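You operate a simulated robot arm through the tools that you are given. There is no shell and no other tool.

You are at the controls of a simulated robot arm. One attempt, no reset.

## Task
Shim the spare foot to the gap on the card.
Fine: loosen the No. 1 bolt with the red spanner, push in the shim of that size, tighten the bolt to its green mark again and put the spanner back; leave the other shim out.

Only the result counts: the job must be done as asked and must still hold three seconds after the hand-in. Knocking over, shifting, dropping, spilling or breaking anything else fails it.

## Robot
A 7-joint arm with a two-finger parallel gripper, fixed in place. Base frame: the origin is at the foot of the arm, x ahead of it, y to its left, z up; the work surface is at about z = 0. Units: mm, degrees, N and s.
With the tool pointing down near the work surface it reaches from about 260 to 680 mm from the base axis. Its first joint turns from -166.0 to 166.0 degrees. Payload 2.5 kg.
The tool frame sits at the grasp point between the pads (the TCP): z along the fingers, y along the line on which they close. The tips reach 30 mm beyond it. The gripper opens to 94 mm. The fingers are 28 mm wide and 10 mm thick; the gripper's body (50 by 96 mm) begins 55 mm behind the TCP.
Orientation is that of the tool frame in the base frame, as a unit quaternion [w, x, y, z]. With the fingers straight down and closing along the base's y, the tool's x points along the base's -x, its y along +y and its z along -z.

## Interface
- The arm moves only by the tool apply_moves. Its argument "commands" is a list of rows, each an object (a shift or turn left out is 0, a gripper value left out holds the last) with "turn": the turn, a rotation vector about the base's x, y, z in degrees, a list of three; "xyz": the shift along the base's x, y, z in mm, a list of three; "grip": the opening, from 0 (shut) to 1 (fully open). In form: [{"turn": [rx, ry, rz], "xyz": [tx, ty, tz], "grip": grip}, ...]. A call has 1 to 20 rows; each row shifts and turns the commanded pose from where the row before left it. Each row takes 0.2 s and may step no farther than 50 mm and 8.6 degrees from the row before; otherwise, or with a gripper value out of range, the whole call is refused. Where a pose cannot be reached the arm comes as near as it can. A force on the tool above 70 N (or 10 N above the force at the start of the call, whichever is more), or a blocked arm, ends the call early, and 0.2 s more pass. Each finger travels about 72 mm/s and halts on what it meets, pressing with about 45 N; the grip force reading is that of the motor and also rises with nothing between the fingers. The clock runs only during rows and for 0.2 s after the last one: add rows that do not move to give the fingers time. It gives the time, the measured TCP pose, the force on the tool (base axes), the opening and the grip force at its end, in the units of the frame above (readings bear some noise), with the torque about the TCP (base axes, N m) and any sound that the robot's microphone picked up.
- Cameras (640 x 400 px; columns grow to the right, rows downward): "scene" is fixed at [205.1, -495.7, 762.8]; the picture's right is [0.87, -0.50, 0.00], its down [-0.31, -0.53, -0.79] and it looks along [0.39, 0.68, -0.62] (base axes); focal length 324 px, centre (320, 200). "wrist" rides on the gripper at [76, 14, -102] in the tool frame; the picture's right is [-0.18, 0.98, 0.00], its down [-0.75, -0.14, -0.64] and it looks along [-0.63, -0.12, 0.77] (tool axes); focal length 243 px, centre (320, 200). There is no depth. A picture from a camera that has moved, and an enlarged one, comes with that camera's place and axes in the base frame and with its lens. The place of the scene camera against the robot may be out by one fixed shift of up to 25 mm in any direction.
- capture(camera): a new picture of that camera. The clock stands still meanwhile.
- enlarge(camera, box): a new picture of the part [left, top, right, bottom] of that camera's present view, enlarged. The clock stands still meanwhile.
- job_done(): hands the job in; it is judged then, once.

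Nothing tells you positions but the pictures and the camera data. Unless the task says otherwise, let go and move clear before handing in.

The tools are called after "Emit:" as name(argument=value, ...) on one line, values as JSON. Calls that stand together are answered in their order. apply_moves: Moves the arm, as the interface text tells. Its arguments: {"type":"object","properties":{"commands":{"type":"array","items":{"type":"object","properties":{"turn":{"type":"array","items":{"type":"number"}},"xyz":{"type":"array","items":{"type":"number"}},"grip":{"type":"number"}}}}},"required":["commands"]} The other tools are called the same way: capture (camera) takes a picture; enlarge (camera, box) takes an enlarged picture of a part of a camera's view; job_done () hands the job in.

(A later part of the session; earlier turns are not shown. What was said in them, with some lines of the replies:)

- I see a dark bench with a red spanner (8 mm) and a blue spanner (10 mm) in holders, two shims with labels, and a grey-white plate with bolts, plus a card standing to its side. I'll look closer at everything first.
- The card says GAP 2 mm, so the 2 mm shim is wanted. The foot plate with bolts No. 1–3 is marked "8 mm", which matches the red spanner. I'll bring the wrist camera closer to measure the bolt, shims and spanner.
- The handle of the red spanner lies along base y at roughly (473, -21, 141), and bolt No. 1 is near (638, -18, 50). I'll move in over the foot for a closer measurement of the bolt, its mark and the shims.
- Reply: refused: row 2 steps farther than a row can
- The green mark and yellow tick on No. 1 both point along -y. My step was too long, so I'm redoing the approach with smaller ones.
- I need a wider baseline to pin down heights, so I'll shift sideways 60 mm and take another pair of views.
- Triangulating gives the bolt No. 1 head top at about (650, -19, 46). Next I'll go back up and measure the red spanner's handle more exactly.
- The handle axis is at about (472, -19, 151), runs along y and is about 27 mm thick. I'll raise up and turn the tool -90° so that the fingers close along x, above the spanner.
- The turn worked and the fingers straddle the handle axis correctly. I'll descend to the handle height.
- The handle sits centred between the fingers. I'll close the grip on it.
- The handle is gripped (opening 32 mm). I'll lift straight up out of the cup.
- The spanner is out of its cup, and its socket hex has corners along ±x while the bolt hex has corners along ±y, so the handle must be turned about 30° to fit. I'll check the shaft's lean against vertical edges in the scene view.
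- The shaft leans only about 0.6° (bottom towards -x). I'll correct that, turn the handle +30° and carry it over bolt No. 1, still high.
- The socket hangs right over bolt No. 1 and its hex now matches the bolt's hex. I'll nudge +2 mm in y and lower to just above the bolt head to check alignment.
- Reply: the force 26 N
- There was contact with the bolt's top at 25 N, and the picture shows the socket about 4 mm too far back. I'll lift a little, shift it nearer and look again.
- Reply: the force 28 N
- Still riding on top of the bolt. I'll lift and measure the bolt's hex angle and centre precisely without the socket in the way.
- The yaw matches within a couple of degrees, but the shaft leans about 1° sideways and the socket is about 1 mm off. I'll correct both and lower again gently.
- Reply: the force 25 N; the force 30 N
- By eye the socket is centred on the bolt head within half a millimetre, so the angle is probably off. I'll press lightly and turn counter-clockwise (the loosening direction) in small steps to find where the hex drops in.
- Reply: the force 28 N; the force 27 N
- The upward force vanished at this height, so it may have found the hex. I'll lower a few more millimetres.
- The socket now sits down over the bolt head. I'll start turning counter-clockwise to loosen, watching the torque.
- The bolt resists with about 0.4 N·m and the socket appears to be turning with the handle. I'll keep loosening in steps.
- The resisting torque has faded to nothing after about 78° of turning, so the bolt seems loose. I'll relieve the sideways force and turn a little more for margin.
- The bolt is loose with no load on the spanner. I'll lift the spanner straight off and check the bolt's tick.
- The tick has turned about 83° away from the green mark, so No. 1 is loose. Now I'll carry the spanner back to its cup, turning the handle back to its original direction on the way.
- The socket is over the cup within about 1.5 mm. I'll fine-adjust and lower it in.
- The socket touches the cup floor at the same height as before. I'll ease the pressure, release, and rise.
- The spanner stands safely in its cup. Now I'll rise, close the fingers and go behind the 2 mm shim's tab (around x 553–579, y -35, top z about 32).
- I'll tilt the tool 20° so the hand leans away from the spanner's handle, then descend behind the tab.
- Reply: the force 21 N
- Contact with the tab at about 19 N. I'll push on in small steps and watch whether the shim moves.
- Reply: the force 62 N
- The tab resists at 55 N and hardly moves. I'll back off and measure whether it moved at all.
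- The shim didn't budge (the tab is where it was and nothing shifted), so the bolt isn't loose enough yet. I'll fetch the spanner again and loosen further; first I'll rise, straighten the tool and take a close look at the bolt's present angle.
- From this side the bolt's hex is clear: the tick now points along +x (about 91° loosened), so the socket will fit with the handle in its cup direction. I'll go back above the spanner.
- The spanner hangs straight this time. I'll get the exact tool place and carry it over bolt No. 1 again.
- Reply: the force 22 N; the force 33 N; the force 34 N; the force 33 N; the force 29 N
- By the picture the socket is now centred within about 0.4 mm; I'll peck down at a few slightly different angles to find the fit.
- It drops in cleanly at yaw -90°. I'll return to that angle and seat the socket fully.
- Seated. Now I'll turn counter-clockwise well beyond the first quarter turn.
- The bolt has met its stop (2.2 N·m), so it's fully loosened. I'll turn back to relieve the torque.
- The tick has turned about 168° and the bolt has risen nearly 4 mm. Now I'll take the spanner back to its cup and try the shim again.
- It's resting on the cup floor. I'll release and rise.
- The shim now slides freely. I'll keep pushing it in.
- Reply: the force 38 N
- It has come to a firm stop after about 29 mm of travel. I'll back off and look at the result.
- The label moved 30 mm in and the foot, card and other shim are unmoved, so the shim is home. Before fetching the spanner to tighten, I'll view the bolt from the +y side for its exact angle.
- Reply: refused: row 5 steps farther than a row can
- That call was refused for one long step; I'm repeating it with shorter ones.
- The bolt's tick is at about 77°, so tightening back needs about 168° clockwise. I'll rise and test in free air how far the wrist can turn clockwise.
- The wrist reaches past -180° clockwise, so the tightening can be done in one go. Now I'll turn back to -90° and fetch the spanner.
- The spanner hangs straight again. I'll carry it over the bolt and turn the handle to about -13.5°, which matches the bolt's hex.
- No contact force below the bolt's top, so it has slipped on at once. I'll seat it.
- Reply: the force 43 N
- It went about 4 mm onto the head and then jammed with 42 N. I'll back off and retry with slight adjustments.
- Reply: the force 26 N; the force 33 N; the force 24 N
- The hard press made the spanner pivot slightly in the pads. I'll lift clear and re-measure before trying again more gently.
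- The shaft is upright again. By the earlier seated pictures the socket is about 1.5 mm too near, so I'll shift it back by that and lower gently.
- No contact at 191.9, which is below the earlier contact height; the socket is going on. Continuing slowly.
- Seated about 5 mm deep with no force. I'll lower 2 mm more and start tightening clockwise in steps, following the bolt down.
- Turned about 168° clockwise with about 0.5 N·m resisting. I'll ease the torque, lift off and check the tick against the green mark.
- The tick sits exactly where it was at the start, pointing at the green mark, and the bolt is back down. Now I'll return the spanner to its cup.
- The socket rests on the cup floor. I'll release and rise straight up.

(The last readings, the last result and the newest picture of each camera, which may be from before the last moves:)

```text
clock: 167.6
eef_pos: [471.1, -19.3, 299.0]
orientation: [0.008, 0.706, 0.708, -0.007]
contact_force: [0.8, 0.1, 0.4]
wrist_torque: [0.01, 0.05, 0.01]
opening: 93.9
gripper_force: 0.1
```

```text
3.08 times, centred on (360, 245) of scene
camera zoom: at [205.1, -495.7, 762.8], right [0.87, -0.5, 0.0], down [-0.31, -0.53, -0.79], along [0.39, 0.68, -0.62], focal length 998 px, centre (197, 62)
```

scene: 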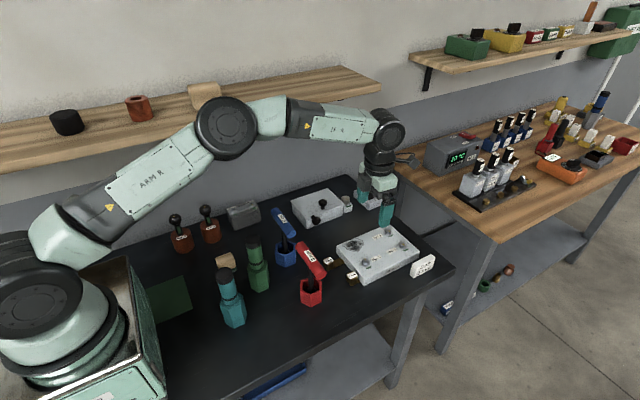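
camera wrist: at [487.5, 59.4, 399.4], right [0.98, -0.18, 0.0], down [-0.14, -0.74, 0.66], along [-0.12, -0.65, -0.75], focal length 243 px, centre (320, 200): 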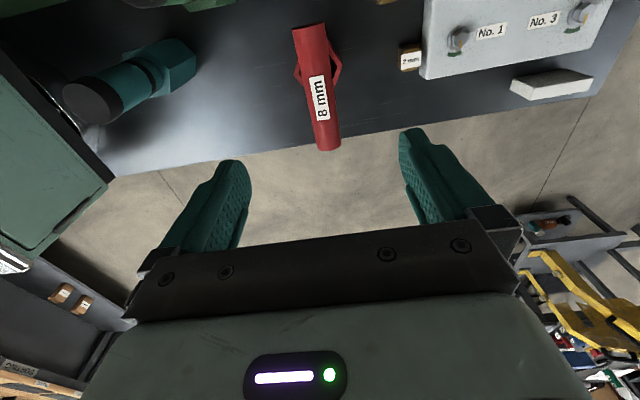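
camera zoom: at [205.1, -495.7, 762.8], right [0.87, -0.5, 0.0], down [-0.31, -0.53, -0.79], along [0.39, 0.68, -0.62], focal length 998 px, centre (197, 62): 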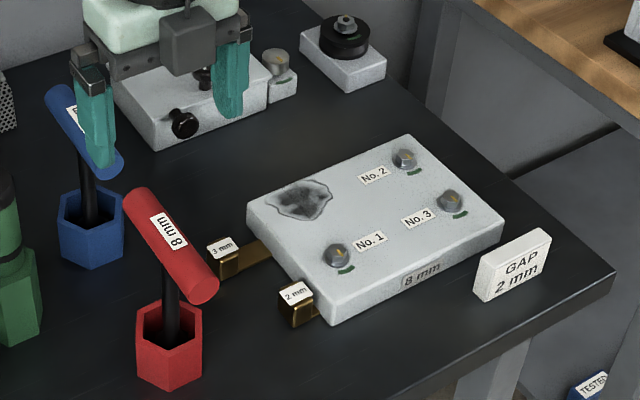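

Everything looks in place: the spanner is back in its cup, the 2 mm shim is in, the 3 mm shim is untouched, and the tick is at the green mark. I'll move well clear and do a last close check.

Emit:
apply_moves(commands=[{"xyz": [0, 0, 45]}, {"xyz": [0, 10, 45]}, {"xyz": [-20, 10, 40]}, {}, {}])

Emit:
enlarge(camera="scene", box=[350, 250, 380, 270])

Emit:
enlarge(camera="scene", box=[280, 225, 380, 310])

Emit:
capture(camera="scene")

```text
clock: 168.8
eef_pos: [451.9, 1.1, 430.6]
orientation: [0.007, 0.707, 0.707, -0.007]
contact_force: [0.9, 0.0, 0.0]
wrist_torque: [-0.01, -0.01, -0.01]
opening: 93.9
gripper_force: 0.1
```

```text
16.00 times, centred on (365, 260) of scene
camera zoom: at [205.1, -495.7, 762.8], right [0.87, -0.5, 0.0], down [-0.31, -0.53, -0.79], along [0.39, 0.68, -0.62], focal length 5190 px, centre (-400, -760)
```

zoom: 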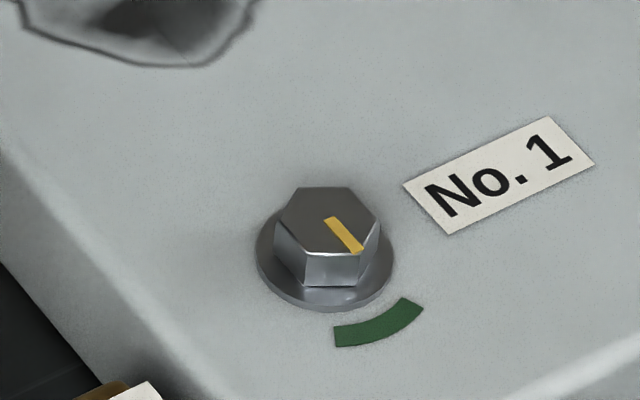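

```text
4.71 times, centred on (330, 268) of scene
camera zoom: at [205.1, -495.7, 762.8], right [0.87, -0.5, 0.0], down [-0.31, -0.53, -0.79], along [0.39, 0.68, -0.62], focal length 1527 px, centre (273, -118)
```

zoom: 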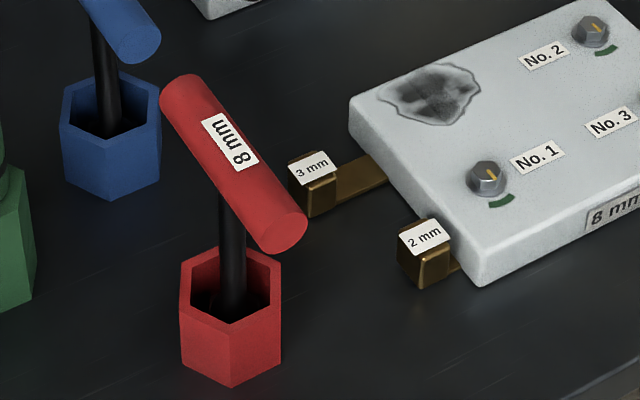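

```text
taken
```

scene: 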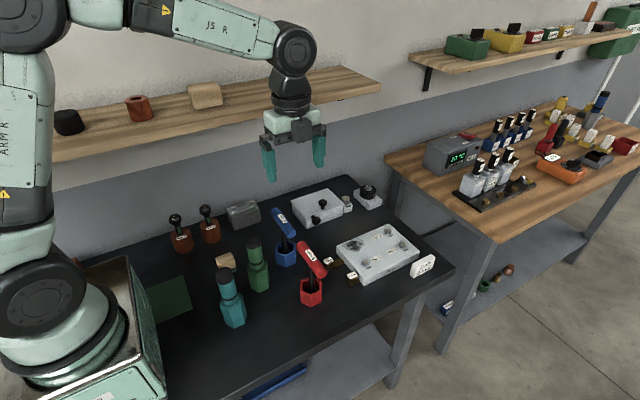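

The No. 1 tick points at its green mark as it did at the start, and the 2 mm shim is pushed home. The 3 mm shim is still out, the red spanner stands in its cup, and the arm is clear. I'm handing in.

Emit:
job_done()

```text
The job is handed in.
```

I shimmed the spare foot to the 2 mm gap on the card and handed the job in; I don't have the judging result.

- **Bolt No. 1:** I loosened it with the red spanner and tightened it again. In the close-up its yellow tick sits where it was at the start, pointing at the green mark. The first loosening, about a quarter turn, wasn't enough and the shim stayed locked. I then turned the bolt on to its stop, about 170° in all.
- **Shim:** The 2 mm shim slid in 30 mm until it met a firm stop. A short bit of the strip, roughly 10 mm, still shows between its tab and the foot. I took the stop as fully in.
- **Everything else:** The red spanner is back upright in its cup and the 3 mm shim is still out. The foot, card and other items look unmoved in the final pictures.
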